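You operate a simulated robot arm through the tools that you are given. There is no shell and no other tool. Be economical: measure what you need, move in short steps, check, and stop when the job is done.

You run a simulated two-armed robot. Do the job below in one go: nothing can be reset, and whatever is moved stays where it is left.

TASK
Set the width knob to the web card's width and lock it.
Fine: open the ball lever first and close it last; loosen the red-marked knob, set the width, tighten it again.

It is judged by the outcome, as a careful person would: the job done as asked, and still so three seconds after it is handed in. It fails if anything else is knocked over, pushed out of place, dropped, spilled or broken.

THE ROBOT
Two 7-joint arms with fingered hands on one trunk, on a base that drives. Base frame: it is fixed to the floor where the robot stands at the start and does not move with it; the origin is under the middle of the robot, x ahead of it, y to its left, z up. Units: mm, rad, N and s.
The left shoulder is at the start at [80, 198, 1465], the right one opposite. With the tool pointing down near the work surface each hand reaches from about 100 to 760 mm from the robot's upright axis, wherever it stands, measured 20 degrees to its own side. Places, roughly: ball lever [600, 100, 1100]; feed dial [600, -600, 1000]; left clamp [900, -200, 800]; red switch [600, -800, 500]; red-marked knob [700, 500, 1400]; right clamp [900, -400, 800]; web card [700, 0, 1000]; white slider [600, -700, 500]; width knob [700, 700, 1300]; yellow slider [600, -700, 200]. Payload 4 kg a hand.
The tool frame of a hand sits at the grasp point between the pads (the TCP): z along the fingers, y along the line on which they close. The tips reach 26 mm beyond it. The gripper opens to 132 mm. The gripper's body begins 73 mm behind the TCP. The gripper is a hand of 4 fingers: y runs from the thumb to the fingers, the wrist lies at [0, 0, -239] in the tool frame.
Orientation is told as [roll, pitch, yaw] about the base's x, y, z axes, in that order, counted from this pose: with the fingers straight down and closing along the base's y, the tool's x points along the base's -x, its y along +y and its z along -z.

THE INTERFACE
- The arms move only by the tool step_arm. It takes "left_targets", "right_targets" or both (then of equal length, played together; a hand with none holds still); each is a list of rows, each an object of numbers (a shift or turn left out is 0): "tx", "ty", "tz": the shift along the tool's x, y, z in cm; "ax", "ay", "az": the turn, a rotation vector about the tool's x, y, z in rad. In form: [{"tx": .., "ty": .., "tz": .., "ax": .., "ay": .., "az": ..}, ...]. A call has 1 to 20 rows; each row is the pose to reach, as a shift and turn from the pose commanded when the call began, along the tool's axes at that moment. Each row takes 0.2 s and may step no farther than 50 mm and 0.15 rad from the row before; otherwise, the whole call is refused. Where a pose cannot be reached the arm comes as near as it can. A force on the tool above 40 N (or 10 N above the force at the start of the call, whichever is more), or a blocked arm, ends the call early, and 0.2 s more pass. In this call time passes only in rows, and 0.2 s behind the last. The reply holds the time, the measured pose of the TCP, the force on the tool along the base axes, the opening and the grip force, in the units named above and with some noise, with the torque about the TCP (base axes, N m) and any sound that the robot's microphone picked up.
- Cameras (640 x 400 px; columns grow to the right, rows downward): "scene" is now at [103.3, 37.2, 1636.9]; the picture's right is [0.46, -0.89, 0.00], its down [-0.58, -0.30, -0.76] and it looks along [0.67, 0.35, -0.65] (base axes); focal length 253 px, centre (320, 200). "left" rides on the left gripper at [-68, 2, -97] in its tool frame; the picture's right is [-0.03, -1.00, 0.00], its down [0.82, -0.02, -0.58] and it looks along [0.58, -0.01, 0.82] (tool axes); focal length 270 px, centre (320, 200). "right" rides on the right gripper at [68, 2, -97] in its tool frame; the picture's right is [-0.03, 1.00, 0.00], its down [-0.82, -0.02, -0.58] and it looks along [-0.58, -0.01, 0.82] (tool axes); focal length 270 px, centre (320, 200). There is no depth. A picture from a camera that has moved, and an enlarged one, comes with that camera's place and axes in the base frame and with its lens.
- capture(camera): a new picture of that camera. The clock stands still meanwhile.
- move_column(by): slides the trunk up (or, below 0, down) by that many mm; the arms and the scene camera ride with it, the base frame stays. It gives what a move gives, with no picture.
- roll_base(legs): drives the robot by 1 to 6 legs, each [ahead, left, turn to the left] in mm, mm and rad, along the robot's own axes; the way and the turn of a leg run together, so that a leg with both is an arc; at most 1500 mm and 3.142 rad a leg. The arms and the cameras ride along, it lands a little off, and it stops where it bumps. It gives what a move gives.
- curl_fingers(finger1, finger2, finger3, thumb_bend, hand): sets how far each is bent, from 0 (flat) to 1 (curled in); at 0.3 the hand is open as for a grip, at 0.7 the pads meet at the TCP. One left out holds its place. A second passes; each finger stops where it meets its share of the squeeze, and holds until it gets a number again. It is the only way to open and close the hand. It gives what a move gives, with no picture; readings hold the bend of each and the force on the fingers (four entries, about 0 where the hand has none), thumb and palm.
- turn_head(pan, tilt): turns the head with the scene camera to pan (to the left, within 1.501 rad either way) and tilt (down, from -0.506 to 1.204), counted from straight ahead of the robot. It gives what a move gives.
- zoom(camera, box): a new picture of the part [left, top, right, bottom] of that camera's present view, enlarged. The clock stands still meanwhile.
- finish_job(): hands the job in; it is judged then, once.

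Go step by step. Nothing tells you exact positions but the pictures and the camera data: compare them with the known pose of the tool, close in by small moves and look again before you grip or let go. The budget is 120 turns and 88 pictures, counting those below and the enlarged ones. Unless the task says otherwise, let go and move clear before handing in.

The tools are called after "Request:" by a JSON object that holds its "method" and its "body". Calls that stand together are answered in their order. step_arm: Moves the arms, as the interface text tells. Its arguments: {"type":"object","properties":{"left_targets":{"type":"array","items":{"type":"object","properties":{"tx":{"type":"number"},"ty":{"type":"number"},"tz":{"type":"number"},"ax":{"type":"number"},"ay":{"type":"number"},"az":{"type":"number"}}}},"right_targets":{"type":"array","items":{"type":"object","properties":{"tx":{"type":"number"},"ty":{"type":"number"},"tz":{"type":"number"},"ax":{"type":"number"},"ay":{"type":"number"},"az":{"type":"number"}}}}},"required":[]} The other tools are called the same way: move_column (by) slides the trunk up or down; curl_fingers (finger1, finger2, finger3, thumb_bend, hand) moves the fingers one by one; roll_base (legs) drives the base; turn_head (pan, tilt) turns the head that bears the scene camera; capture (camera) takes a picture; zoom (camera, box) takes an enlarged picture of a part of a camera's view; finish_job () hands the job in.

At the start:

```text
time: 0.0
left_position: [323.8, 406.6, 999.3]
left_ee_rot: [0.0, 0.0, -0.001]
left_force: [0.4, -0.3, 0.7]
left_moment: [0.02, 0.0, -0.02]
left_width: 131.7
left_finger_force: 0.0
left_shape: jaw
left_bend: [0.3, 0.3, 0.3, 0.3]
left_finger forces: [0.1, 0.0, 0.0, 0.0, 0.0, 0.1]
right_position: [317.7, 12.5, 1000.1]
right_ee_rot: [-0.001, 0.001, 0.0]
right_force: [0.6, 0.2, -0.2]
right_moment: [0.0, -0.01, -0.02]
right_width: 131.7
right_finger_force: 0.1
right_shape: jaw
right_bend: [0.3, 0.3, 0.3, 0.3]
right_finger forces: [0.0, 0.0, 0.0, 0.1, 0.1, 0.0]
trunk travel left (down, up): [-775.0, 65.0]
robot x, y, heading: [0.4, 1.2, -0.001]
head pan, tilt: [0.483, 0.71]
```

scene: 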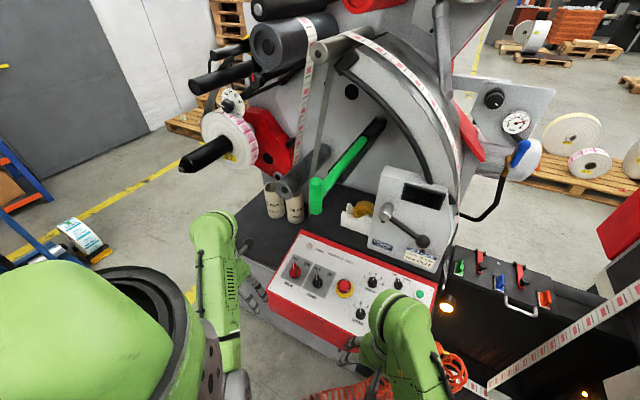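
right: 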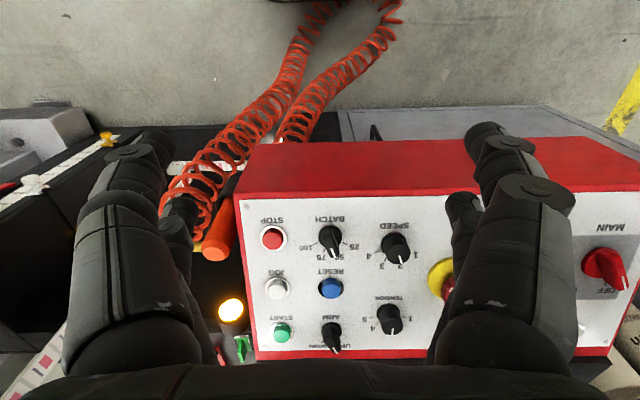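
left: 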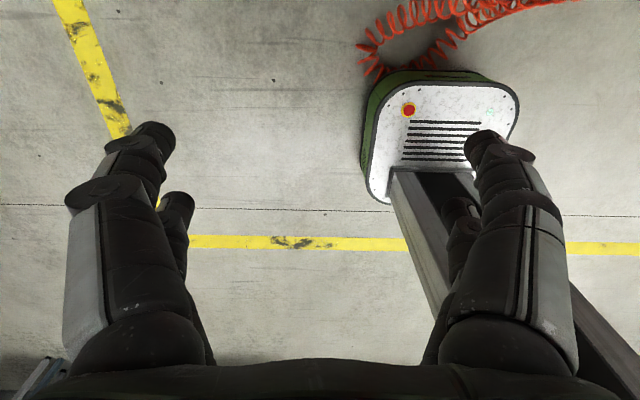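

I see a web-feeding machine with a control panel, a lever on a grey housing with a card, and a reel with a white dial at the left. I'll zoom on the lever and card, and on the reel and knobs.

Request:
{"method": "zoom", "body": {"camera": "scene", "box": [330, 160, 490, 280]}}

Request:
{"method": "zoom", "body": {"camera": "scene", "box": [160, 30, 340, 210]}}

```text
3.33 times, centred on (410, 220) of scene
camera zoom: at [103.3, 37.2, 1636.9], right [0.46, -0.89, 0.0], down [-0.58, -0.3, -0.76], along [0.67, 0.35, -0.65], focal length 842 px, centre (20, 133)
```

zoom: 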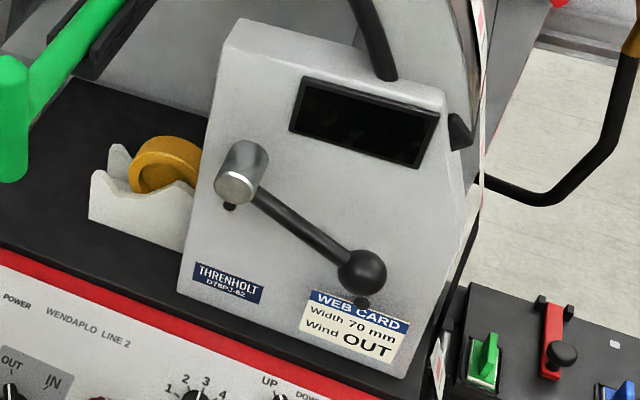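

```text
2.22 times, centred on (250, 120) of scene
camera zoom: at [103.3, 37.2, 1636.9], right [0.46, -0.89, 0.0], down [-0.58, -0.3, -0.76], along [0.67, 0.35, -0.65], focal length 562 px, centre (476, 378)
```

zoom: 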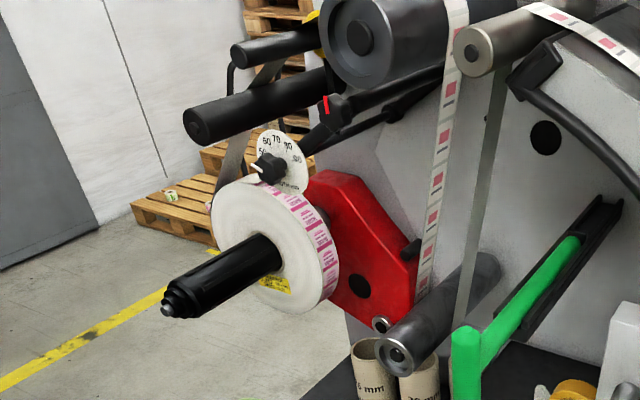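

The card says 70 mm, wind OUT. I'll turn the head towards the width dial and the red-marked knob to see them centred.

Request:
{"method": "turn_head", "body": {"pan": 0.75, "tilt": 0.35}}

Request:
{"method": "capture", "body": {"camera": "scene"}}

Request:
{"method": "zoom", "body": {"camera": "scene", "box": [270, 150, 430, 250]}}

```text
time: 0.8
left_position: [323.4, 406.3, 1000.5]
left_ee_rot: [-0.001, -0.001, 0.0]
left_force: [-0.2, 0.4, 0.3]
left_moment: [-0.04, 0.05, -0.01]
left_width: 131.8
left_finger_force: 0.0
left_shape: jaw
left_bend: [0.3, 0.3, 0.3, 0.3]
left_finger forces: [0.0, 0.0, 0.0, 0.0, 0.0, 0.0]
right_position: [317.7, 12.3, 1000.2]
right_ee_rot: [0.002, 0.0, 0.001]
right_force: [-0.9, 0.5, -0.1]
right_moment: [-0.01, 0.0, -0.01]
right_width: 132.0
right_finger_force: 0.0
right_shape: jaw
right_bend: [0.3, 0.3, 0.3, 0.3]
right_finger forces: [0.0, 0.0, 0.0, 0.0, 0.0, 0.0]
trunk travel left (down, up): [-775.0, 65.0]
robot x, y, heading: [1.9, 1.0, 0.001]
head pan, tilt: [0.75, 0.351]
```

```text
82 pictures are left
camera scene: at [96.5, 61.4, 1669.1], right [0.68, -0.73, 0.0], down [-0.25, -0.23, -0.94], along [0.69, 0.64, -0.34], focal length 253 px, centre (320, 200)
```

scene: 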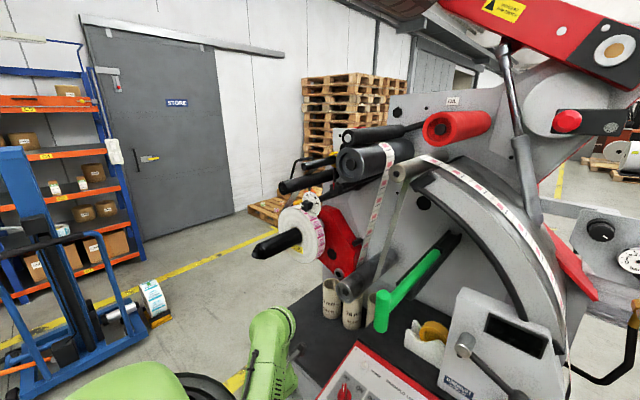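

```text
4.00 times, centred on (350, 200) of scene
camera zoom: at [96.5, 61.4, 1669.1], right [0.68, -0.73, 0.0], down [-0.25, -0.23, -0.94], along [0.69, 0.64, -0.34], focal length 1011 px, centre (200, 200)
```

zoom: 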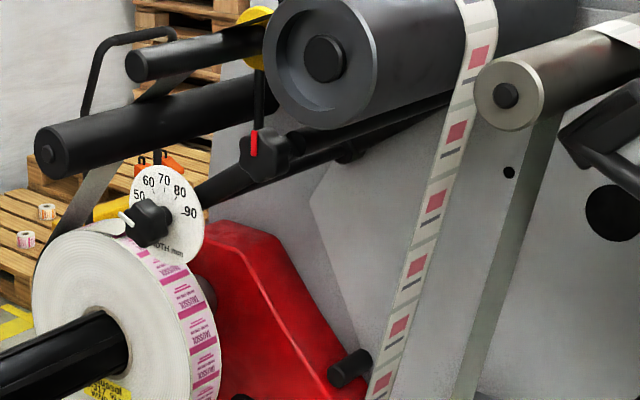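

The width dial runs 50–90 with its pointer below 50, and the lobed knob with the red line sits up right of it. The rollers run along base x, so the machine faces me; next I look at the lever closely.

Request:
{"method": "turn_head", "body": {"pan": 0.1, "tilt": 0.75}}

Request:
{"method": "capture", "body": {"camera": "scene"}}

Request:
{"method": "zoom", "body": {"camera": "scene", "box": [230, 140, 370, 240]}}

```text
time: 1.9
left_position: [324.1, 406.6, 1000.1]
left_ee_rot: [-0.001, -0.001, 0.0]
left_force: [0.4, -0.1, -0.6]
left_moment: [0.0, 0.01, 0.04]
left_width: 131.9
left_finger_force: 0.0
left_shape: jaw
left_bend: [0.3, 0.3, 0.3, 0.3]
left_finger forces: [0.0, 0.0, 0.1, 0.0, 0.1, 0.0]
right_position: [317.3, 11.8, 1000.3]
right_ee_rot: [0.0, 0.001, 0.0]
right_force: [0.3, 1.1, -0.1]
right_moment: [0.0, 0.02, 0.02]
right_width: 131.8
right_finger_force: 0.1
right_shape: jaw
right_bend: [0.3, 0.3, 0.3, 0.3]
right_finger forces: [0.0, 0.0, 0.0, 0.0, 0.0, 0.0]
trunk travel left (down, up): [-775.0, 65.0]
robot x, y, heading: [1.9, 0.5, 0.002]
head pan, tilt: [0.099, 0.75]
```

```text
80 pictures are left
camera scene: at [110.8, 6.3, 1633.6], right [0.1, -0.99, 0.0], down [-0.68, -0.07, -0.73], along [0.73, 0.07, -0.68], focal length 253 px, centre (320, 200)
```

scene: 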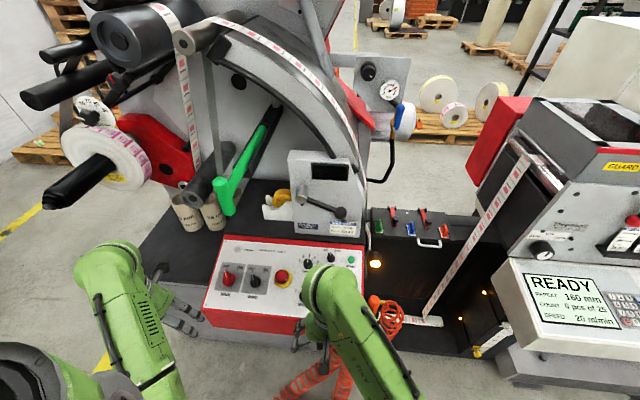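

```text
4.00 times, centred on (300, 190) of scene
camera zoom: at [110.8, 6.3, 1633.6], right [0.1, -0.99, 0.0], down [-0.68, -0.07, -0.73], along [0.73, 0.07, -0.68], focal length 1011 px, centre (400, 240)
```

zoom: 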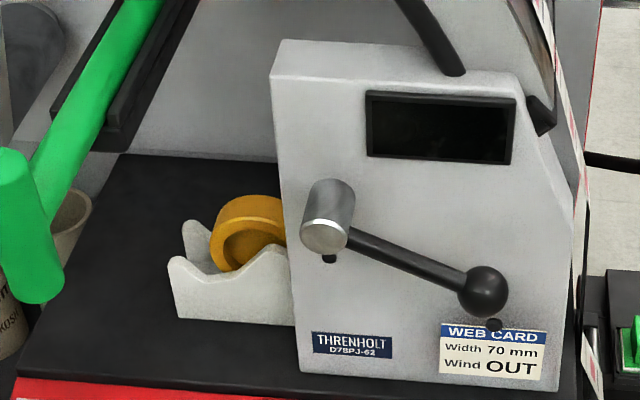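

The housing face looks vertical and faces me, with the lever pointing right and slightly down, and two dark dots below it. I'll raise the right hand and tilt it forward so its camera can view the lever level.

Request:
{"method": "step_arm", "body": {"right_targets": [{"tz": -3}, {"tz": -6, "ay": -0.12, "tx": -1}, {"tz": -9, "ay": -0.25, "tx": -2.5}, {"tz": -11.5, "ay": -0.38, "tx": -4.5}, {"tz": -11.5, "ay": -0.51, "tx": -6.5}, {"tz": -11.5, "ay": -0.64, "tx": -8.5}, {"tz": -11.5, "ay": -0.77, "tx": -10, "ty": 1}, {"tz": -11.5, "ay": -0.9, "tx": -11.3, "ty": 1.8}, {"tz": -11.5, "ay": -1.0, "tx": -11.3, "ty": 1.8}]}}

Request:
{"method": "capture", "body": {"camera": "right"}}

```text
time: 3.9
left_position: [324.0, 405.1, 1001.0]
left_ee_rot: [0.001, 0.001, 0.0]
left_force: [-0.4, 0.4, -0.3]
left_moment: [0.02, 0.0, 0.03]
left_width: 132.0
left_finger_force: 0.0
left_shape: jaw
left_bend: [0.3, 0.3, 0.3, 0.3]
left_finger forces: [0.0, 0.1, 0.0, 0.0, 0.1, 0.0]
right_position: [429.5, 29.2, 1115.6]
right_ee_rot: [0.006, -1.002, -0.004]
right_force: [0.0, -0.3, 0.3]
right_moment: [0.0, 0.0, 0.0]
right_width: 131.6
right_finger_force: 0.0
right_shape: jaw
right_bend: [0.3, 0.3, 0.3, 0.3]
right_finger forces: [0.1, 0.0, 0.0, 0.0, 0.0, 0.0]
trunk travel left (down, up): [-775.0, 65.0]
robot x, y, heading: [-2.5, -0.6, 0.001]
head pan, tilt: [0.099, 0.75]
```

```text
78 pictures are left
camera right: at [311.7, 31.4, 1110.3], right [0.01, 1.0, 0.02], down [-0.05, -0.02, 1.0], along [1.0, -0.01, 0.05], focal length 270 px, centre (320, 200)
```

right: 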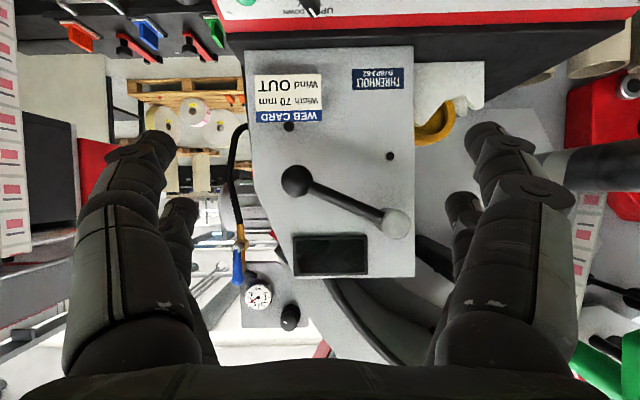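

The right camera (upside down picture) places the hub at about (627, 113, 1153) and the ball at about (630, -1, 1103), with the plate near x=665. I'll zoom for any markings.

Request:
{"method": "zoom", "body": {"camera": "right", "box": [240, 90, 430, 270]}}

```text
2.22 times, centred on (335, 180) of right
camera zoom: at [311.7, 31.4, 1110.3], right [0.01, 1.0, 0.02], down [-0.05, -0.02, 1.0], along [1.0, -0.01, 0.05], focal length 601 px, centre (287, 244)
```

zoom: 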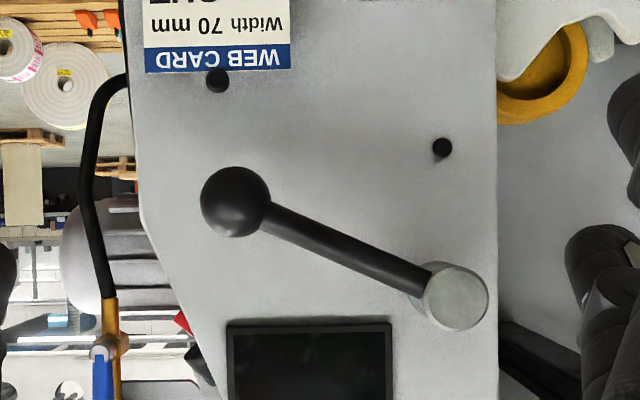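

No markings, so I'll grip the ball with thumb and fingers above and below it. First I level the hand to point forward, then roll it a quarter turn.

Request:
{"method": "step_arm", "body": {"right_targets": [{"tx": -0.8, "ty": -0.6, "tz": 1.5, "ay": -0.14}, {"tx": -1.7, "ty": -1.2, "tz": 3, "ay": -0.28}, {"tx": -2.5, "ty": -1.8, "tz": 4.5, "ay": -0.43}, {"tx": -3.4, "ty": -2.5, "tz": 6.1, "ay": -0.57}]}}

Request:
{"method": "step_arm", "body": {"right_targets": [{"az": 0.14}, {"az": 0.28}, {"az": 0.43}, {"az": 0.57}, {"az": 0.71}, {"az": 0.86}, {"az": 1.0}, {"az": 1.14}, {"az": 1.29}, {"az": 1.43}, {"az": 1.57}]}}

Request:
{"method": "capture", "body": {"camera": "right"}}

Request:
{"method": "capture", "body": {"camera": "scene"}}

```text
time: 4.9
left_position: [325.3, 406.5, 999.5]
left_ee_rot: [0.001, 0.001, -0.001]
left_force: [-0.3, 0.8, -0.1]
left_moment: [0.03, 0.03, 0.02]
left_width: 132.0
left_finger_force: 0.1
left_shape: jaw
left_bend: [0.3, 0.3, 0.3, 0.3]
left_finger forces: [0.1, 0.0, 0.1, 0.0, 0.1, 0.0]
right_position: [501.6, 5.3, 1109.4]
right_ee_rot: [0.942, -1.57, -0.94]
right_force: [0.3, -0.4, -0.4]
right_moment: [0.02, -0.02, -0.01]
right_width: 132.0
right_finger_force: 0.0
right_shape: jaw
right_bend: [0.3, 0.3, 0.3, 0.3]
right_finger forces: [0.0, 0.0, 0.1, 0.1, 0.1, 0.0]
trunk travel left (down, up): [-775.0, 65.0]
robot x, y, heading: [-4.1, 0.7, 0.003]
head pan, tilt: [0.099, 0.75]
```

```text
time: 7.3
left_position: [324.3, 404.1, 1001.2]
left_ee_rot: [0.004, -0.002, 0.002]
left_force: [0.1, 0.3, 0.0]
left_moment: [0.04, -0.01, 0.0]
left_width: 131.7
left_finger_force: 0.0
left_shape: jaw
left_bend: [0.3, 0.3, 0.3, 0.3]
left_finger forces: [0.1, 0.0, 0.1, 0.0, 0.0, 0.0]
right_position: [559.6, -141.6, 1151.1]
right_ee_rot: [1.535, -0.054, -1.48]
right_force: [-0.1, 0.3, -0.8]
right_moment: [0.05, 0.03, 0.05]
right_width: 132.1
right_finger_force: 0.1
right_shape: jaw
right_bend: [0.3, 0.3, 0.3, 0.3]
right_finger forces: [0.0, 0.0, 0.0, 0.0, 0.0, 0.0]
right hand out of reach, approached as far as the arm can: row 5, 6, 7, 8, 9, 10, 11
trunk travel left (down, up): [-775.0, 65.0]
robot x, y, heading: [-0.8, -0.2, 0.004]
head pan, tilt: [0.099, 0.75]
```

```text
76 pictures are left
camera right: at [457.5, -81.2, 1152.2], right [0.03, 0.03, 1.0], down [-0.5, -0.86, 0.04], along [0.86, -0.5, -0.01], focal length 270 px, centre (320, 200)
```

right: 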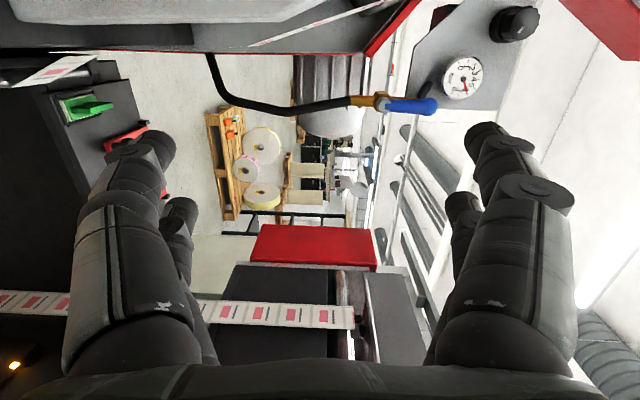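

```text
75 pictures are left
camera scene: at [109.4, 2.2, 1633.7], right [0.1, -0.99, 0.0], down [-0.68, -0.07, -0.73], along [0.73, 0.07, -0.68], focal length 253 px, centre (320, 200)
```

scene: 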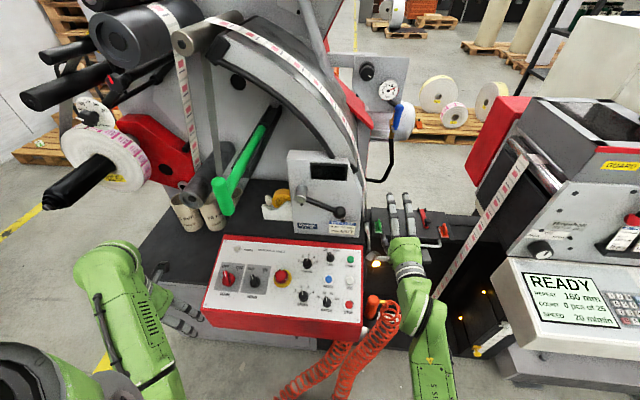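

The quarter roll left the hand short of its commanded place (too cross-body so close in). I'll command it forward a little and see whether the reach is better there.

Request:
{"method": "step_arm", "body": {"right_targets": [{"tz": 1}, {"tz": 2}, {"tz": 3}, {"tz": 4}]}}

```text
time: 8.3
left_position: [325.2, 406.5, 999.0]
left_ee_rot: [-0.001, 0.0, -0.001]
left_force: [-0.2, 0.2, -1.0]
left_moment: [-0.03, -0.02, 0.02]
left_width: 131.8
left_finger_force: 0.1
left_shape: jaw
left_bend: [0.3, 0.3, 0.3, 0.3]
left_finger forces: [0.0, 0.0, 0.1, 0.0, 0.0, 0.0]
right_position: [600.7, -131.9, 1148.6]
right_ee_rot: [1.531, -0.055, -1.477]
right_force: [0.7, 0.4, 0.0]
right_moment: [-0.01, 0.0, -0.02]
right_width: 132.4
right_finger_force: 0.0
right_shape: jaw
right_bend: [0.3, 0.3, 0.3, 0.3]
right_finger forces: [0.1, 0.1, 0.0, 0.1, 0.1, 0.1]
trunk travel left (down, up): [-775.0, 65.0]
robot x, y, heading: [3.9, 0.3, -0.004]
head pan, tilt: [0.099, 0.75]
```

The arm takes its reached pose as the new command. Here tool x is about base +y and tool y about +z, so I'll back off and slide across and down to in front of the ball.

Request:
{"method": "step_arm", "body": {"right_targets": [{"tz": -1.5}, {"tz": -3, "ty": -1}, {"tz": -3, "tx": 3, "ty": -2}, {"tz": -3, "tx": 6, "ty": -3}, {"tz": -3, "tx": 9, "ty": -4.6}, {"tz": -3, "tx": 11, "ty": -4.6}, {"tz": -3, "tx": 13.2, "ty": -4.6}]}}

Request:
{"method": "capture", "body": {"camera": "right"}}

Request:
{"method": "capture", "body": {"camera": "scene"}}

```text
time: 9.9
left_position: [325.6, 406.6, 998.7]
left_ee_rot: [-0.001, 0.003, 0.0]
left_force: [0.6, 0.5, 0.3]
left_moment: [0.0, 0.02, 0.0]
left_width: 131.8
left_finger_force: 0.0
left_shape: jaw
left_bend: [0.3, 0.3, 0.3, 0.3]
left_finger forces: [0.0, 0.0, 0.1, 0.1, 0.1, 0.0]
right_position: [586.8, -102.2, 1139.1]
right_ee_rot: [1.513, -0.074, -1.424]
right_force: [0.6, -0.6, -0.4]
right_moment: [0.02, 0.03, -0.01]
right_width: 131.7
right_finger_force: 0.1
right_shape: jaw
right_bend: [0.3, 0.3, 0.3, 0.3]
right_finger forces: [0.1, 0.0, 0.0, 0.0, 0.0, 0.1]
right hand out of reach, approached as far as the arm can: row 3, 4, 5, 6, 7
trunk travel left (down, up): [-775.0, 65.0]
robot x, y, heading: [0.1, 0.2, 0.003]
head pan, tilt: [0.099, 0.75]
```

```text
74 pictures are left
camera right: at [482.2, -47.9, 1142.7], right [0.05, 0.06, 1.0], down [-0.45, -0.89, 0.07], along [0.89, -0.46, -0.02], focal length 270 px, centre (320, 200)
```

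right: 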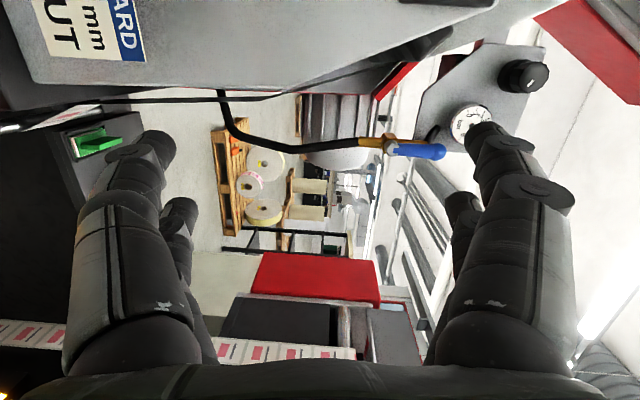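

```text
73 pictures are left
camera scene: at [112.3, 6.8, 1633.4], right [0.1, -1.0, 0.0], down [-0.68, -0.07, -0.73], along [0.73, 0.07, -0.68], focal length 253 px, centre (320, 200)
```

scene: 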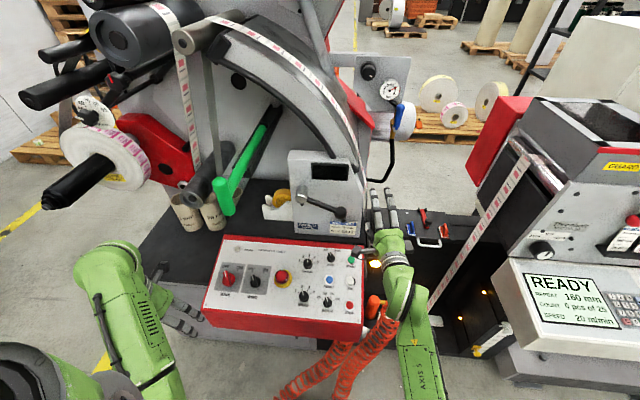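

The arm can't reach across that far in this pose, so I'll back the base 50 mm and shift it left 125 mm, bringing the hand in front of the ball.

Request:
{"method": "roll_base", "body": {"legs": [[-50, 0, 0], [0, 125, 0]]}}

Request:
{"method": "capture", "body": {"camera": "scene"}}

```text
time: 11.6
left_position: [275.9, 523.9, 1001.5]
left_ee_rot: [0.003, -0.001, -0.004]
left_force: [-1.0, 0.0, 0.4]
left_moment: [0.01, 0.01, 0.02]
left_width: 132.0
left_finger_force: 0.1
left_shape: jaw
left_bend: [0.3, 0.3, 0.3, 0.3]
left_finger forces: [0.0, 0.0, 0.0, 0.0, 0.1, 0.1]
right_position: [536.3, 14.7, 1141.1]
right_ee_rot: [1.515, -0.071, -1.429]
right_force: [-0.1, -0.7, -0.1]
right_moment: [0.03, 0.01, 0.02]
right_width: 132.0
right_finger_force: 0.1
right_shape: jaw
right_bend: [0.3, 0.3, 0.3, 0.3]
right_finger forces: [0.0, 0.0, 0.0, 0.0, 0.0, 0.0]
trunk travel left (down, up): [-775.0, 65.0]
robot x, y, heading: [-51.9, 128.1, -0.009]
head pan, tilt: [0.099, 0.75]
```

```text
72 pictures are left
camera scene: at [60.0, 123.0, 1633.7], right [0.1, -1.0, 0.0], down [-0.68, -0.06, -0.73], along [0.73, 0.07, -0.68], focal length 253 px, centre (320, 200)
```

scene: 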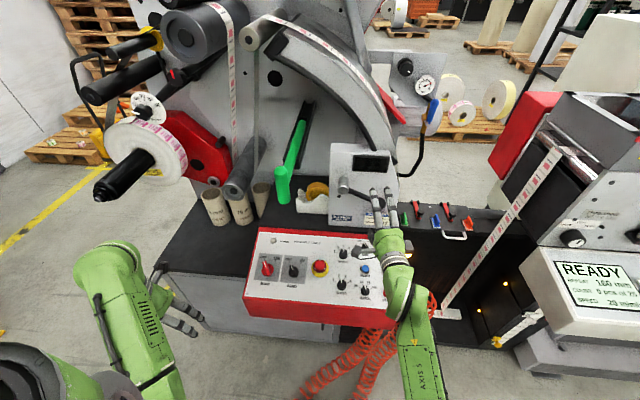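

The hand is now almost in front of the ball. I'll straighten it and bring it level with the ball at z 1103.

Request:
{"method": "step_arm", "body": {"right_targets": [{"tx": -0.4, "ty": -1.2, "tz": 0.5, "ay": -0.05}, {"tx": -0.8, "ty": -2.4, "tz": 1, "ay": -0.1}, {"tx": -1.2, "ty": -3.7, "tz": 1.8, "ay": -0.14}, {"tx": -1.2, "ty": -3.7, "tz": 2.4, "ay": -0.14}]}}

Request:
{"method": "capture", "body": {"camera": "right"}}

Request:
{"method": "zoom", "body": {"camera": "scene", "box": [310, 140, 430, 250]}}

```text
time: 12.6
left_position: [276.7, 528.4, 998.8]
left_ee_rot: [-0.002, 0.001, -0.005]
left_force: [0.3, -0.3, -0.7]
left_moment: [-0.02, 0.02, 0.0]
left_width: 131.9
left_finger_force: 0.0
left_shape: jaw
left_bend: [0.3, 0.3, 0.3, 0.3]
left_finger forces: [0.0, 0.0, 0.0, 0.1, 0.0, 0.0]
right_position: [556.4, -26.2, 1126.5]
right_ee_rot: [1.513, -0.087, -1.512]
right_force: [0.4, -0.1, 0.2]
right_moment: [-0.03, 0.02, 0.01]
right_width: 132.2
right_finger_force: 0.1
right_shape: jaw
right_bend: [0.3, 0.3, 0.3, 0.3]
right_finger forces: [0.1, 0.0, 0.0, 0.1, 0.0, 0.1]
right hand out of reach, approached as far as the arm can: row 1, 2, 3, 4
trunk travel left (down, up): [-775.0, 65.0]
robot x, y, heading: [-48.0, 121.8, 0.002]
head pan, tilt: [0.099, 0.75]
```

```text
71 pictures are left
camera right: at [456.7, 36.5, 1128.2], right [0.05, 0.06, 1.0], down [-0.53, -0.84, 0.08], along [0.85, -0.53, -0.01], focal length 270 px, centre (320, 200)
```

right: 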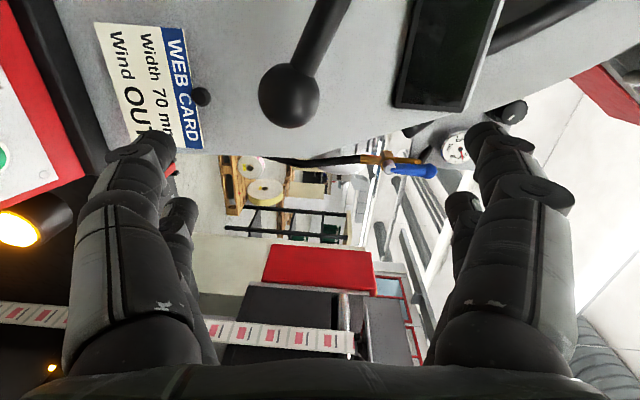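

```text
3.64 times, centred on (370, 195) of scene
camera zoom: at [61.9, 129.2, 1633.5], right [0.1, -1.0, 0.0], down [-0.68, -0.07, -0.73], along [0.73, 0.07, -0.68], focal length 919 px, centre (138, 218)
```

zoom: 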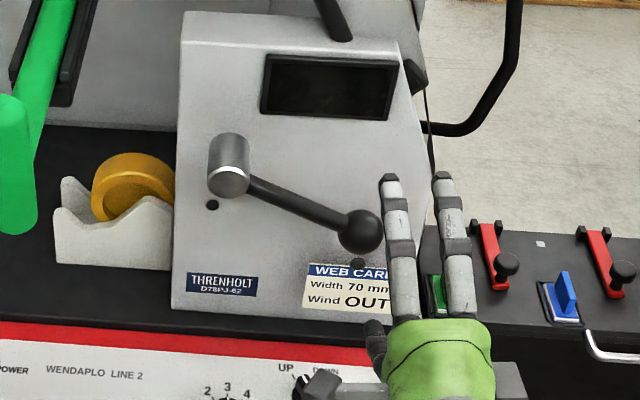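

The ball is confirmed near (630, 0, 1103). I'll nudge the base 40 mm left and lower the trunk 20 mm to centre the hand on it.

Request:
{"method": "roll_base", "body": {"legs": [[0, 35, 0]]}}

Request:
{"method": "move_column", "body": {"by": -20}}

Request:
{"method": "step_arm", "body": {"right_targets": [{"tz": 1}, {"tz": 2}]}}

Request:
{"method": "capture", "body": {"camera": "right"}}

Request:
{"method": "zoom", "body": {"camera": "scene", "box": [310, 140, 450, 250]}}

```text
time: 13.5
left_position: [275.2, 553.3, 1003.5]
left_ee_rot: [0.009, 0.0, -0.002]
left_force: [-0.2, -0.5, -0.5]
left_moment: [0.07, 0.01, -0.02]
left_width: 131.8
left_finger_force: 0.0
left_shape: jaw
left_bend: [0.3, 0.3, 0.3, 0.3]
left_finger forces: [0.0, 0.0, 0.0, 0.1, 0.0, 0.1]
right_position: [557.5, -2.3, 1125.3]
right_ee_rot: [1.517, -0.075, -1.514]
right_force: [-0.7, -0.1, 0.1]
right_moment: [-0.01, 0.0, 0.07]
right_width: 132.1
right_finger_force: 0.1
right_shape: jaw
right_bend: [0.3, 0.3, 0.3, 0.3]
right_finger forces: [0.1, 0.0, 0.0, 0.0, 0.1, 0.0]
trunk travel left (down, up): [-775.0, 65.0]
robot x, y, heading: [-52.5, 154.2, -0.008]
head pan, tilt: [0.099, 0.75]
```

```text
time: 14.2
left_position: [276.7, 558.1, 981.0]
left_ee_rot: [0.004, 0.0, -0.005]
left_force: [-0.3, 0.1, 0.0]
left_moment: [0.02, -0.01, 0.02]
left_width: 131.8
left_finger_force: 0.1
left_shape: jaw
left_bend: [0.3, 0.3, 0.3, 0.3]
left_finger forces: [0.1, 0.1, 0.1, 0.1, 0.0, 0.0]
right_position: [556.4, 1.3, 1106.4]
right_ee_rot: [1.514, -0.082, -1.514]
right_force: [-1.0, -0.4, 0.5]
right_moment: [-0.01, 0.01, 0.03]
right_width: 131.9
right_finger_force: 0.1
right_shape: jaw
right_bend: [0.3, 0.3, 0.3, 0.3]
right_finger forces: [0.0, 0.0, 0.0, 0.1, 0.1, 0.1]
trunk travel left (down, up): [-755.0, 85.0]
robot x, y, heading: [-52.2, 156.7, -0.007]
head pan, tilt: [0.099, 0.75]
```

```text
time: 14.8
left_position: [277.2, 560.3, 979.5]
left_ee_rot: [0.001, 0.0, -0.003]
left_force: [-1.0, -0.6, 0.0]
left_moment: [0.01, 0.02, 0.03]
left_width: 131.9
left_finger_force: 0.1
left_shape: jaw
left_bend: [0.3, 0.3, 0.3, 0.3]
left_finger forces: [0.0, 0.0, 0.0, 0.1, 0.1, 0.1]
right_position: [578.0, 6.4, 1107.7]
right_ee_rot: [1.514, -0.083, -1.516]
right_force: [-0.7, -0.3, 0.3]
right_moment: [0.01, 0.03, 0.03]
right_width: 131.8
right_finger_force: 0.0
right_shape: jaw
right_bend: [0.3, 0.3, 0.3, 0.3]
right_finger forces: [0.0, 0.0, 0.0, 0.2, 0.0, 0.1]
trunk travel left (down, up): [-755.0, 85.0]
robot x, y, heading: [-49.6, 158.6, -0.006]
head pan, tilt: [0.099, 0.75]
```

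```text
69 pictures are left
camera right: at [478.1, 69.0, 1108.3], right [0.05, 0.06, 1.0], down [-0.53, -0.84, 0.08], along [0.85, -0.53, -0.01], focal length 270 px, centre (320, 200)
```

right: 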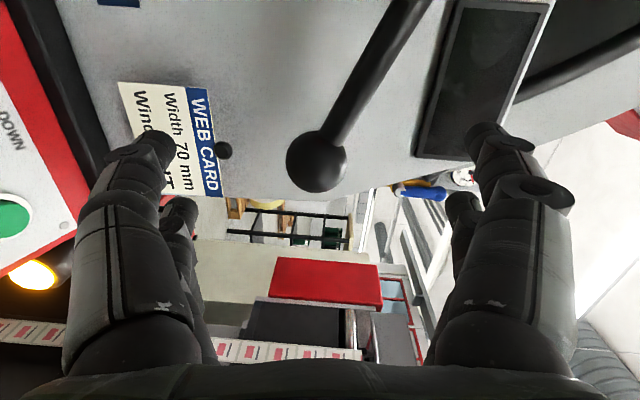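

```text
3.64 times, centred on (380, 195) of scene
camera zoom: at [62.3, 160.1, 1613.5], right [0.1, -1.0, 0.0], down [-0.68, -0.06, -0.73], along [0.73, 0.07, -0.68], focal length 919 px, centre (102, 218)
```

zoom: 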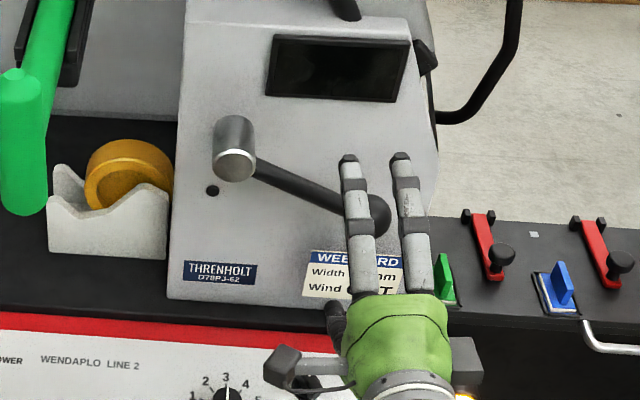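

The ball sits between the upper fingers and the thumb. I'll advance 42 mm and close on it.

Request:
{"method": "step_arm", "body": {"right_targets": [{"tz": 1.4}, {"tz": 2.8}, {"tz": 4.2}]}}

Request:
{"method": "curl_fingers", "body": {"hand": "right", "finger1": 0.65, "finger2": 0.65, "finger3": 0.65, "thumb_bend": 0.65}}

Request:
{"method": "zoom", "body": {"camera": "scene", "box": [310, 140, 450, 250]}}

Request:
{"method": "capture", "body": {"camera": "right"}}

```text
time: 15.6
left_position: [276.0, 560.3, 980.4]
left_ee_rot: [-0.001, -0.001, -0.004]
left_force: [-0.9, -0.4, 0.7]
left_moment: [-0.02, -0.02, 0.02]
left_width: 132.0
left_finger_force: 0.0
left_shape: jaw
left_bend: [0.3, 0.3, 0.3, 0.3]
left_finger forces: [0.0, 0.1, 0.0, 0.1, 0.0, 0.0]
right_position: [619.4, 8.4, 1103.1]
right_ee_rot: [1.513, -0.086, -1.517]
right_force: [0.3, 0.4, -0.6]
right_moment: [0.02, 0.01, 0.0]
right_width: 132.1
right_finger_force: 0.0
right_shape: jaw
right_bend: [0.3, 0.3, 0.3, 0.3]
right_finger forces: [0.0, 0.0, 0.0, 0.1, 0.0, 0.0]
trunk travel left (down, up): [-755.0, 85.0]
robot x, y, heading: [-50.9, 152.6, -0.009]
head pan, tilt: [0.099, 0.75]
```

```text
time: 16.6
left_position: [276.9, 562.0, 979.4]
left_ee_rot: [0.001, 0.0, -0.004]
left_force: [-0.2, 0.3, 0.1]
left_moment: [0.01, -0.01, -0.01]
left_width: 132.1
left_finger_force: 0.1
left_shape: jaw
left_bend: [0.3, 0.3, 0.3, 0.3]
left_finger forces: [0.1, 0.1, 0.0, 0.0, 0.0, 0.0]
right_position: [618.4, 9.6, 1104.9]
right_ee_rot: [1.514, -0.085, -1.517]
right_force: [2.3, 0.3, 2.7]
right_moment: [0.17, 0.01, -0.03]
right_width: 25.7
right_finger_force: 5.0
right_shape: fingers
right_bend: [0.6, 0.63, 0.6, 0.65]
right_finger forces: [4.7, 1.6, 3.0, 0.1, 0.0, 0.1]
trunk travel left (down, up): [-755.0, 85.0]
robot x, y, heading: [-53.5, 155.9, -0.005]
head pan, tilt: [0.099, 0.75]
```

```text
3.64 times, centred on (380, 195) of scene
camera zoom: at [61.7, 161.7, 1613.6], right [0.1, -1.0, 0.0], down [-0.68, -0.07, -0.73], along [0.73, 0.07, -0.68], focal length 919 px, centre (102, 218)
```

zoom: 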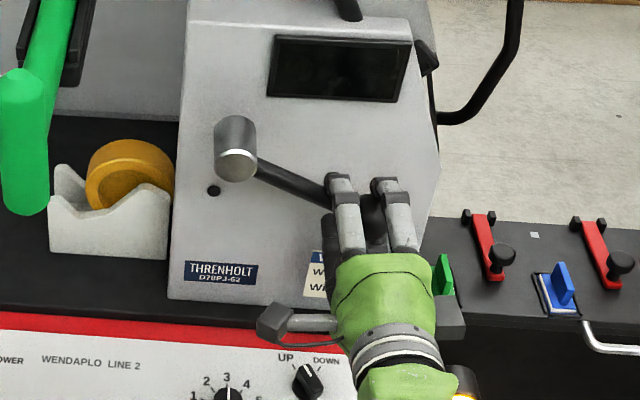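

```text
66 pictures are left
camera right: at [518.9, 73.3, 1105.9], right [0.05, 0.06, 1.0], down [-0.53, -0.84, 0.08], along [0.84, -0.54, -0.01], focal length 270 px, centre (320, 200)
```

right: 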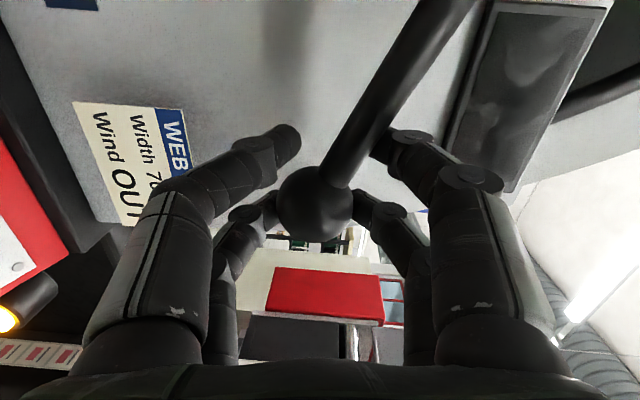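

The ball is gripped. I'll try swinging it gently upward along the arc about the hub and read the forces.

Request:
{"method": "step_arm", "body": {"right_targets": [{"tx": -0.26, "ty": 0.57, "tz": -0.04}, {"tx": -0.51, "ty": 1.14, "tz": -0.08}, {"tx": -0.71, "ty": 1.73, "tz": -0.12}, {"tx": -0.91, "ty": 2.32, "tz": -0.16}]}}

Request:
{"method": "zoom", "body": {"camera": "scene", "box": [310, 140, 450, 250]}}

```text
time: 17.6
left_position: [276.9, 560.3, 979.2]
left_ee_rot: [-0.002, 0.001, -0.003]
left_force: [-0.1, -0.5, 0.1]
left_moment: [0.0, -0.01, 0.05]
left_width: 131.8
left_finger_force: 0.2
left_shape: jaw
left_bend: [0.3, 0.3, 0.3, 0.3]
left_finger forces: [0.0, 0.0, 0.1, 0.0, 0.0, 0.0]
right_position: [620.2, 2.9, 1124.5]
right_ee_rot: [1.507, -0.084, -1.522]
right_force: [0.9, -3.1, -9.9]
right_moment: [0.03, 0.15, -0.03]
right_width: 19.0
right_finger_force: 4.5
right_shape: fingers
right_bend: [0.65, 0.65, 0.57, 0.64]
right_finger forces: [0.0, 0.0, 7.8, 0.1, 2.3, 0.1]
trunk travel left (down, up): [-755.0, 85.0]
robot x, y, heading: [-51.3, 156.6, -0.002]
head pan, tilt: [0.099, 0.75]
```

```text
3.64 times, centred on (380, 195) of scene
camera zoom: at [63.9, 160.5, 1613.3], right [0.1, -1.0, 0.0], down [-0.68, -0.06, -0.73], along [0.73, 0.07, -0.68], focal length 919 px, centre (102, 218)
```

zoom: 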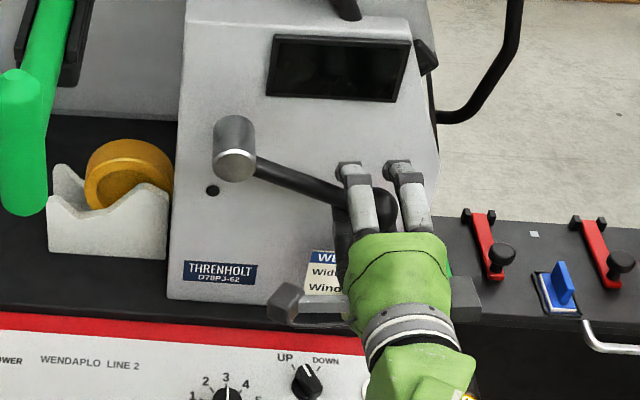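

The hand went up with about 10 N of resistance. I'll continue along the arc.

Request:
{"method": "step_arm", "body": {"right_targets": [{"tx": -0.28, "ty": 1.25, "tz": -0.07}, {"tx": -0.43, "ty": 2.48, "tz": -0.15}, {"tx": -0.46, "ty": 3.74, "tz": -0.21}, {"tx": -0.35, "ty": 5.0, "tz": -0.27}]}}

Request:
{"method": "zoom", "body": {"camera": "scene", "box": [310, 140, 450, 250]}}

Request:
{"method": "capture", "body": {"camera": "right"}}

```text
time: 18.6
left_position: [275.9, 562.6, 979.2]
left_ee_rot: [0.0, 0.003, -0.003]
left_force: [-0.8, -0.1, -0.5]
left_moment: [-0.03, 0.02, -0.01]
left_width: 131.9
left_finger_force: 0.0
left_shape: jaw
left_bend: [0.3, 0.3, 0.3, 0.3]
left_finger forces: [0.1, 0.1, 0.0, 0.0, 0.1, 0.0]
right_position: [620.8, 6.1, 1178.2]
right_ee_rot: [1.512, -0.086, -1.511]
right_force: [5.4, -8.0, -4.2]
right_moment: [-0.09, -0.02, -0.07]
right_width: 19.4
right_finger_force: 4.3
right_shape: fingers
right_bend: [0.65, 0.64, 0.59, 0.64]
right_finger forces: [0.0, 1.3, 5.7, 0.0, 2.2, 0.0]
trunk travel left (down, up): [-755.0, 85.0]
robot x, y, heading: [-48.5, 155.7, -0.001]
head pan, tilt: [0.099, 0.75]
```

```text
3.64 times, centred on (380, 195) of scene
camera zoom: at [63.5, 162.6, 1613.4], right [0.1, -1.0, 0.0], down [-0.68, -0.07, -0.73], along [0.73, 0.07, -0.68], focal length 919 px, centre (102, 218)
```

zoom: 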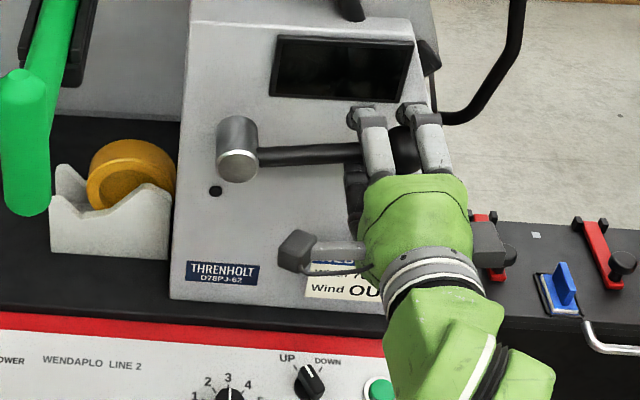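

```text
63 pictures are left
camera right: at [519.9, 69.0, 1179.0], right [0.05, 0.06, 1.0], down [-0.53, -0.84, 0.08], along [0.85, -0.53, -0.01], focal length 270 px, centre (320, 200)
```

right: 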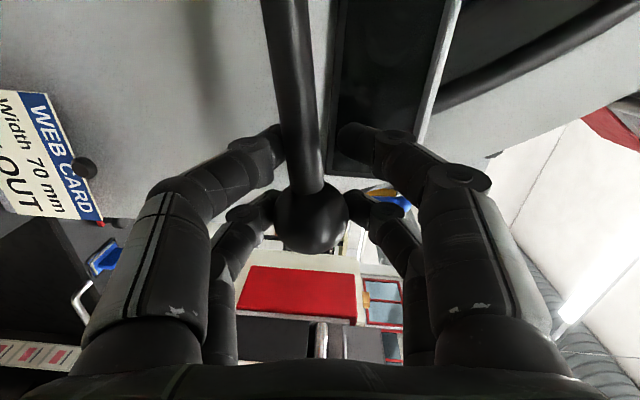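

The lever swings freely upward, now slightly above horizontal. I'll go on until it meets its stop.

Request:
{"method": "step_arm", "body": {"right_targets": [{"tx": 0.2, "ty": 1.0, "tz": -0.04}, {"tx": 0.41, "ty": 1.96, "tz": -0.08}, {"tx": 0.75, "ty": 2.85, "tz": -0.11}, {"tx": 1.08, "ty": 3.71, "tz": -0.14}, {"tx": 1.55, "ty": 4.55, "tz": -0.16}, {"tx": 2.01, "ty": 5.34, "tz": -0.18}, {"tx": 2.6, "ty": 6.1, "tz": -0.19}, {"tx": 3.16, "ty": 6.82, "tz": -0.2}]}}

Request:
{"method": "zoom", "body": {"camera": "scene", "box": [310, 120, 450, 230]}}

```text
time: 20.2
left_position: [278.9, 556.2, 981.1]
left_ee_rot: [0.004, 0.0, -0.006]
left_force: [-0.1, -0.3, 0.4]
left_moment: [0.0, 0.03, 0.05]
left_width: 131.9
left_finger_force: 0.1
left_shape: jaw
left_bend: [0.3, 0.3, 0.3, 0.3]
left_finger forces: [0.0, 0.0, 0.1, 0.1, 0.0, 0.0]
right_position: [621.1, 20.5, 1223.8]
right_ee_rot: [1.488, -0.089, -1.527]
right_force: [-2.4, -22.4, -18.3]
right_moment: [-0.79, 0.39, -0.15]
right_width: 33.3
right_finger_force: 13.6
right_shape: fingers
right_bend: [0.65, 0.64, 0.59, 0.6]
right_finger forces: [0.0, 0.4, 6.3, 0.0, 20.5, 0.0]
trunk travel left (down, up): [-755.0, 85.0]
robot x, y, heading: [-49.4, 156.3, -0.01]
head pan, tilt: [0.099, 0.75]
stopped in row 8 (right hand): the force on the tool passed its limit at 42 N (the readings are from after the stop); the commanded pose is now the measured one
```

```text
3.64 times, centred on (380, 175) of scene
camera zoom: at [64.1, 155.2, 1613.3], right [0.09, -1.0, 0.0], down [-0.68, -0.06, -0.73], along [0.73, 0.07, -0.68], focal length 919 px, centre (102, 291)
```

zoom: 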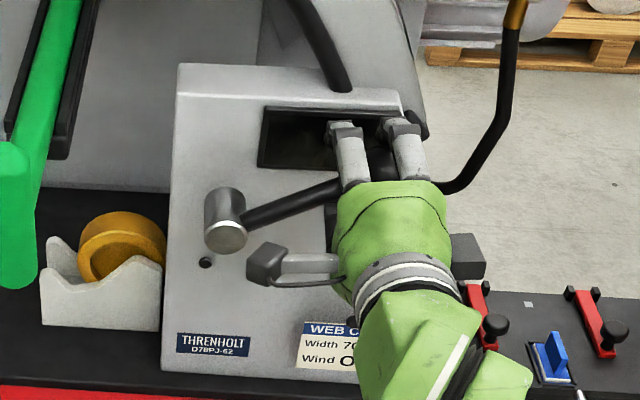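

It stopped with 42 N at roughly +25°, maybe the end stop, though some of that force was sideways. I'll relieve sideways and push up once more to check.

Request:
{"method": "step_arm", "body": {"right_targets": [{"tx": -0.5, "ty": 0.0}, {"tx": -0.6, "ty": 0.6}, {"tx": -0.4, "ty": 1.2}, {"tx": -0.2, "ty": 1.8}]}}

Request:
{"method": "zoom", "body": {"camera": "scene", "box": [310, 120, 450, 230]}}

```text
time: 21.0
left_position: [279.6, 556.5, 981.3]
left_ee_rot: [0.004, 0.004, -0.009]
left_force: [0.2, 0.9, -0.9]
left_moment: [-0.03, 0.01, 0.0]
left_width: 131.9
left_finger_force: 0.1
left_shape: jaw
left_bend: [0.3, 0.3, 0.3, 0.3]
left_finger forces: [0.0, 0.0, 0.0, 0.0, 0.0, 0.1]
right_position: [621.0, 18.4, 1226.7]
right_ee_rot: [1.471, -0.087, -1.525]
right_force: [-2.8, -14.4, -24.3]
right_moment: [-0.61, 0.39, -0.03]
right_width: 36.7
right_finger_force: 14.0
right_shape: fingers
right_bend: [0.65, 0.65, 0.57, 0.58]
right_finger forces: [0.0, 0.0, 7.4, 0.0, 21.0, 0.1]
trunk travel left (down, up): [-755.0, 85.0]
robot x, y, heading: [-50.5, 152.6, -0.005]
head pan, tilt: [0.099, 0.75]
stopped in row 4 (right hand): the force on the tool passed its limit at 41 N (the readings are from after the stop); the commanded pose is now the measured one
```

```text
3.64 times, centred on (380, 175) of scene
camera zoom: at [64.4, 155.9, 1613.4], right [0.09, -1.0, 0.0], down [-0.68, -0.06, -0.73], along [0.73, 0.07, -0.68], focal length 919 px, centre (102, 291)
```

zoom: 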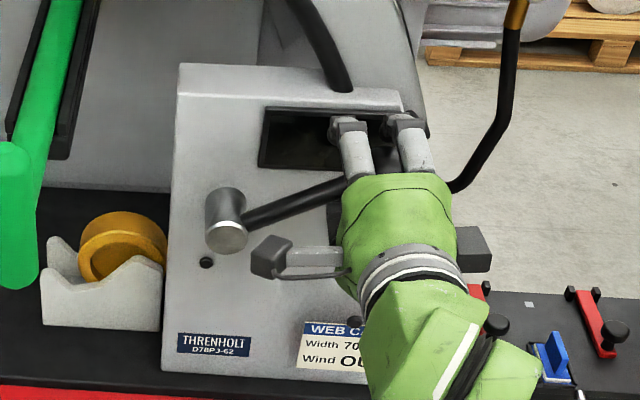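

The lever doesn't go further, so this is its stop, and I take it as open. I'll ease off, let go and back away, then see that it stays.

Request:
{"method": "step_arm", "body": {"right_targets": [{"ty": -0.4}, {"ty": -0.8}]}}

Request:
{"method": "curl_fingers", "body": {"hand": "right", "finger1": 0.3, "finger2": 0.3, "finger3": 0.3, "thumb_bend": 0.3}}

Request:
{"method": "step_arm", "body": {"right_targets": [{"tz": -2}, {"tz": -4}, {"tz": -6}, {"tz": -8}]}}

Request:
{"method": "capture", "body": {"camera": "scene"}}

```text
time: 21.6
left_position: [279.5, 557.9, 980.2]
left_ee_rot: [0.004, 0.004, -0.007]
left_force: [-0.6, 0.0, -0.1]
left_moment: [0.01, 0.0, 0.03]
left_width: 132.2
left_finger_force: 0.1
left_shape: jaw
left_bend: [0.3, 0.3, 0.3, 0.3]
left_finger forces: [0.1, 0.0, 0.0, 0.1, 0.1, 0.0]
right_position: [620.8, 20.7, 1226.1]
right_ee_rot: [1.488, -0.089, -1.523]
right_force: [0.6, -15.2, -19.4]
right_moment: [-0.61, 0.18, -0.05]
right_width: 36.3
right_finger_force: 12.3
right_shape: fingers
right_bend: [0.65, 0.65, 0.57, 0.58]
right_finger forces: [0.0, 0.0, 6.4, 0.0, 17.9, 0.0]
trunk travel left (down, up): [-755.0, 85.0]
robot x, y, heading: [-49.9, 155.7, -0.007]
head pan, tilt: [0.099, 0.75]
```

```text
time: 22.6
left_position: [275.6, 559.4, 979.9]
left_ee_rot: [-0.001, -0.001, -0.009]
left_force: [0.2, -1.2, 0.9]
left_moment: [0.0, -0.02, -0.07]
left_width: 131.8
left_finger_force: 0.2
left_shape: jaw
left_bend: [0.3, 0.3, 0.3, 0.3]
left_finger forces: [0.0, 0.0, 0.0, 0.1, 0.0, 0.1]
right_position: [616.8, 25.4, 1228.4]
right_ee_rot: [1.49, -0.089, -1.523]
right_force: [0.0, 0.5, -1.8]
right_moment: [0.01, 0.0, -0.02]
right_width: 132.5
right_finger_force: 0.1
right_shape: fingers
right_bend: [0.3, 0.3, 0.3, 0.3]
right_finger forces: [0.0, 0.1, 0.0, 0.0, 0.0, 0.0]
trunk travel left (down, up): [-755.0, 85.0]
robot x, y, heading: [-51.4, 157.9, -0.01]
head pan, tilt: [0.099, 0.75]
```

```text
time: 23.6
left_position: [275.9, 559.5, 979.6]
left_ee_rot: [0.0, 0.001, -0.008]
left_force: [-0.1, 0.5, 0.4]
left_moment: [-0.02, 0.0, -0.02]
left_width: 131.7
left_finger_force: 0.0
left_shape: jaw
left_bend: [0.3, 0.3, 0.3, 0.3]
left_finger forces: [0.0, 0.0, 0.0, 0.1, 0.0, 0.1]
right_position: [538.0, 22.9, 1235.3]
right_ee_rot: [1.49, -0.09, -1.522]
right_force: [-0.9, -0.3, 0.4]
right_moment: [-0.01, 0.0, 0.03]
right_width: 132.4
right_finger_force: 0.0
right_shape: fingers
right_bend: [0.3, 0.3, 0.3, 0.3]
right_finger forces: [0.1, 0.0, 0.0, 0.0, 0.1, 0.0]
trunk travel left (down, up): [-755.0, 85.0]
robot x, y, heading: [-51.5, 157.4, -0.001]
head pan, tilt: [0.099, 0.75]
```

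```text
60 pictures are left
camera scene: at [60.0, 160.5, 1613.6], right [0.09, -1.0, 0.0], down [-0.68, -0.06, -0.73], along [0.73, 0.07, -0.68], focal length 253 px, centre (320, 200)
```

scene: 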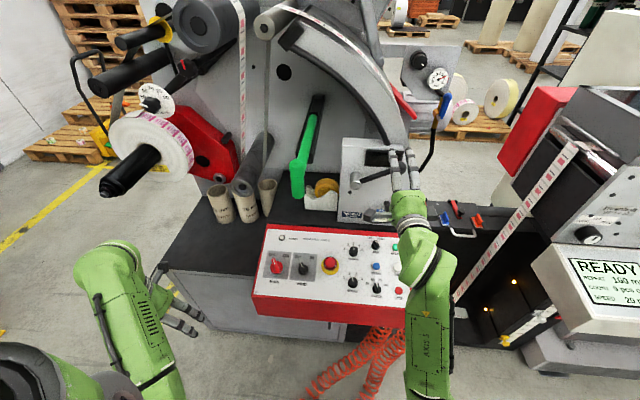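

The lever stays up in its open position. Now I'll raise the left hand and point it forward so its camera can look at the width knob and the red-marked knob.

Request:
{"method": "step_arm", "body": {"left_targets": [{"tz": -4}, {"tz": -8}, {"tz": -12, "ay": -0.14}, {"tz": -16, "ay": -0.28, "tx": -1}, {"tz": -20, "ay": -0.42, "tx": -2}, {"tz": -24, "ay": -0.56, "tx": -3.5}, {"tz": -28, "ay": -0.7, "tx": -5}, {"tz": -32, "ay": -0.84, "tx": -7}, {"tz": -36, "ay": -0.98, "tx": -9}, {"tz": -40, "ay": -1.12, "tx": -11, "ty": 1}, {"tz": -42, "ay": -1.26, "tx": -12.4, "ty": 2}, {"tz": -42, "ay": -1.4, "tx": -12.4, "ty": 2}, {"tz": -42, "ay": -1.54, "tx": -12.4, "ty": 2}]}}

Request:
{"method": "capture", "body": {"camera": "left"}}

```text
time: 26.4
left_position: [318.3, 630.4, 1355.3]
left_ee_rot: [0.334, -0.956, -0.274]
left_force: [0.9, -0.4, -0.3]
left_moment: [-0.01, 0.04, 0.01]
left_width: 131.9
left_finger_force: 0.0
left_shape: jaw
left_bend: [0.3, 0.3, 0.3, 0.3]
left_finger forces: [0.0, 0.1, 0.1, 0.0, 0.0, 0.1]
left hand out of reach, approached as far as the arm can: row 2, 3, 4, 5, 6, 7, 8, 9, 10, 11, 12, 13
right_position: [538.7, 24.5, 1235.8]
right_ee_rot: [1.491, -0.091, -1.522]
right_force: [0.2, -0.8, 1.2]
right_moment: [-0.02, 0.0, -0.03]
right_width: 132.6
right_finger_force: 0.0
right_shape: fingers
right_bend: [0.3, 0.3, 0.3, 0.3]
right_finger forces: [0.0, 0.0, 0.0, 0.0, 0.0, 0.0]
trunk travel left (down, up): [-755.0, 85.0]
robot x, y, heading: [-49.9, 154.6, -0.012]
head pan, tilt: [0.099, 0.75]
```

```text
59 pictures are left
camera left: at [275.3, 611.8, 1462.5], right [0.01, -0.99, -0.17], down [-0.93, 0.05, -0.36], along [0.36, 0.16, -0.92], focal length 270 px, centre (320, 200)
```

left: 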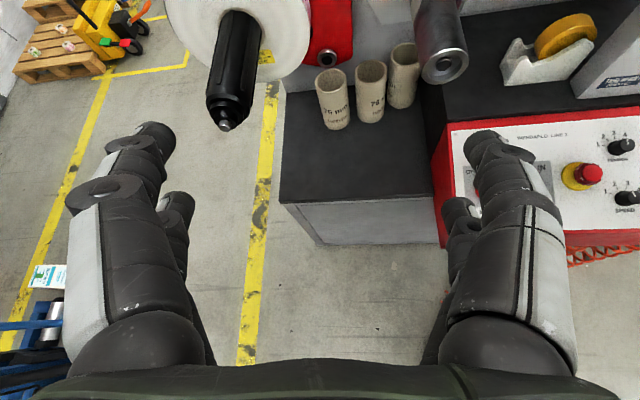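

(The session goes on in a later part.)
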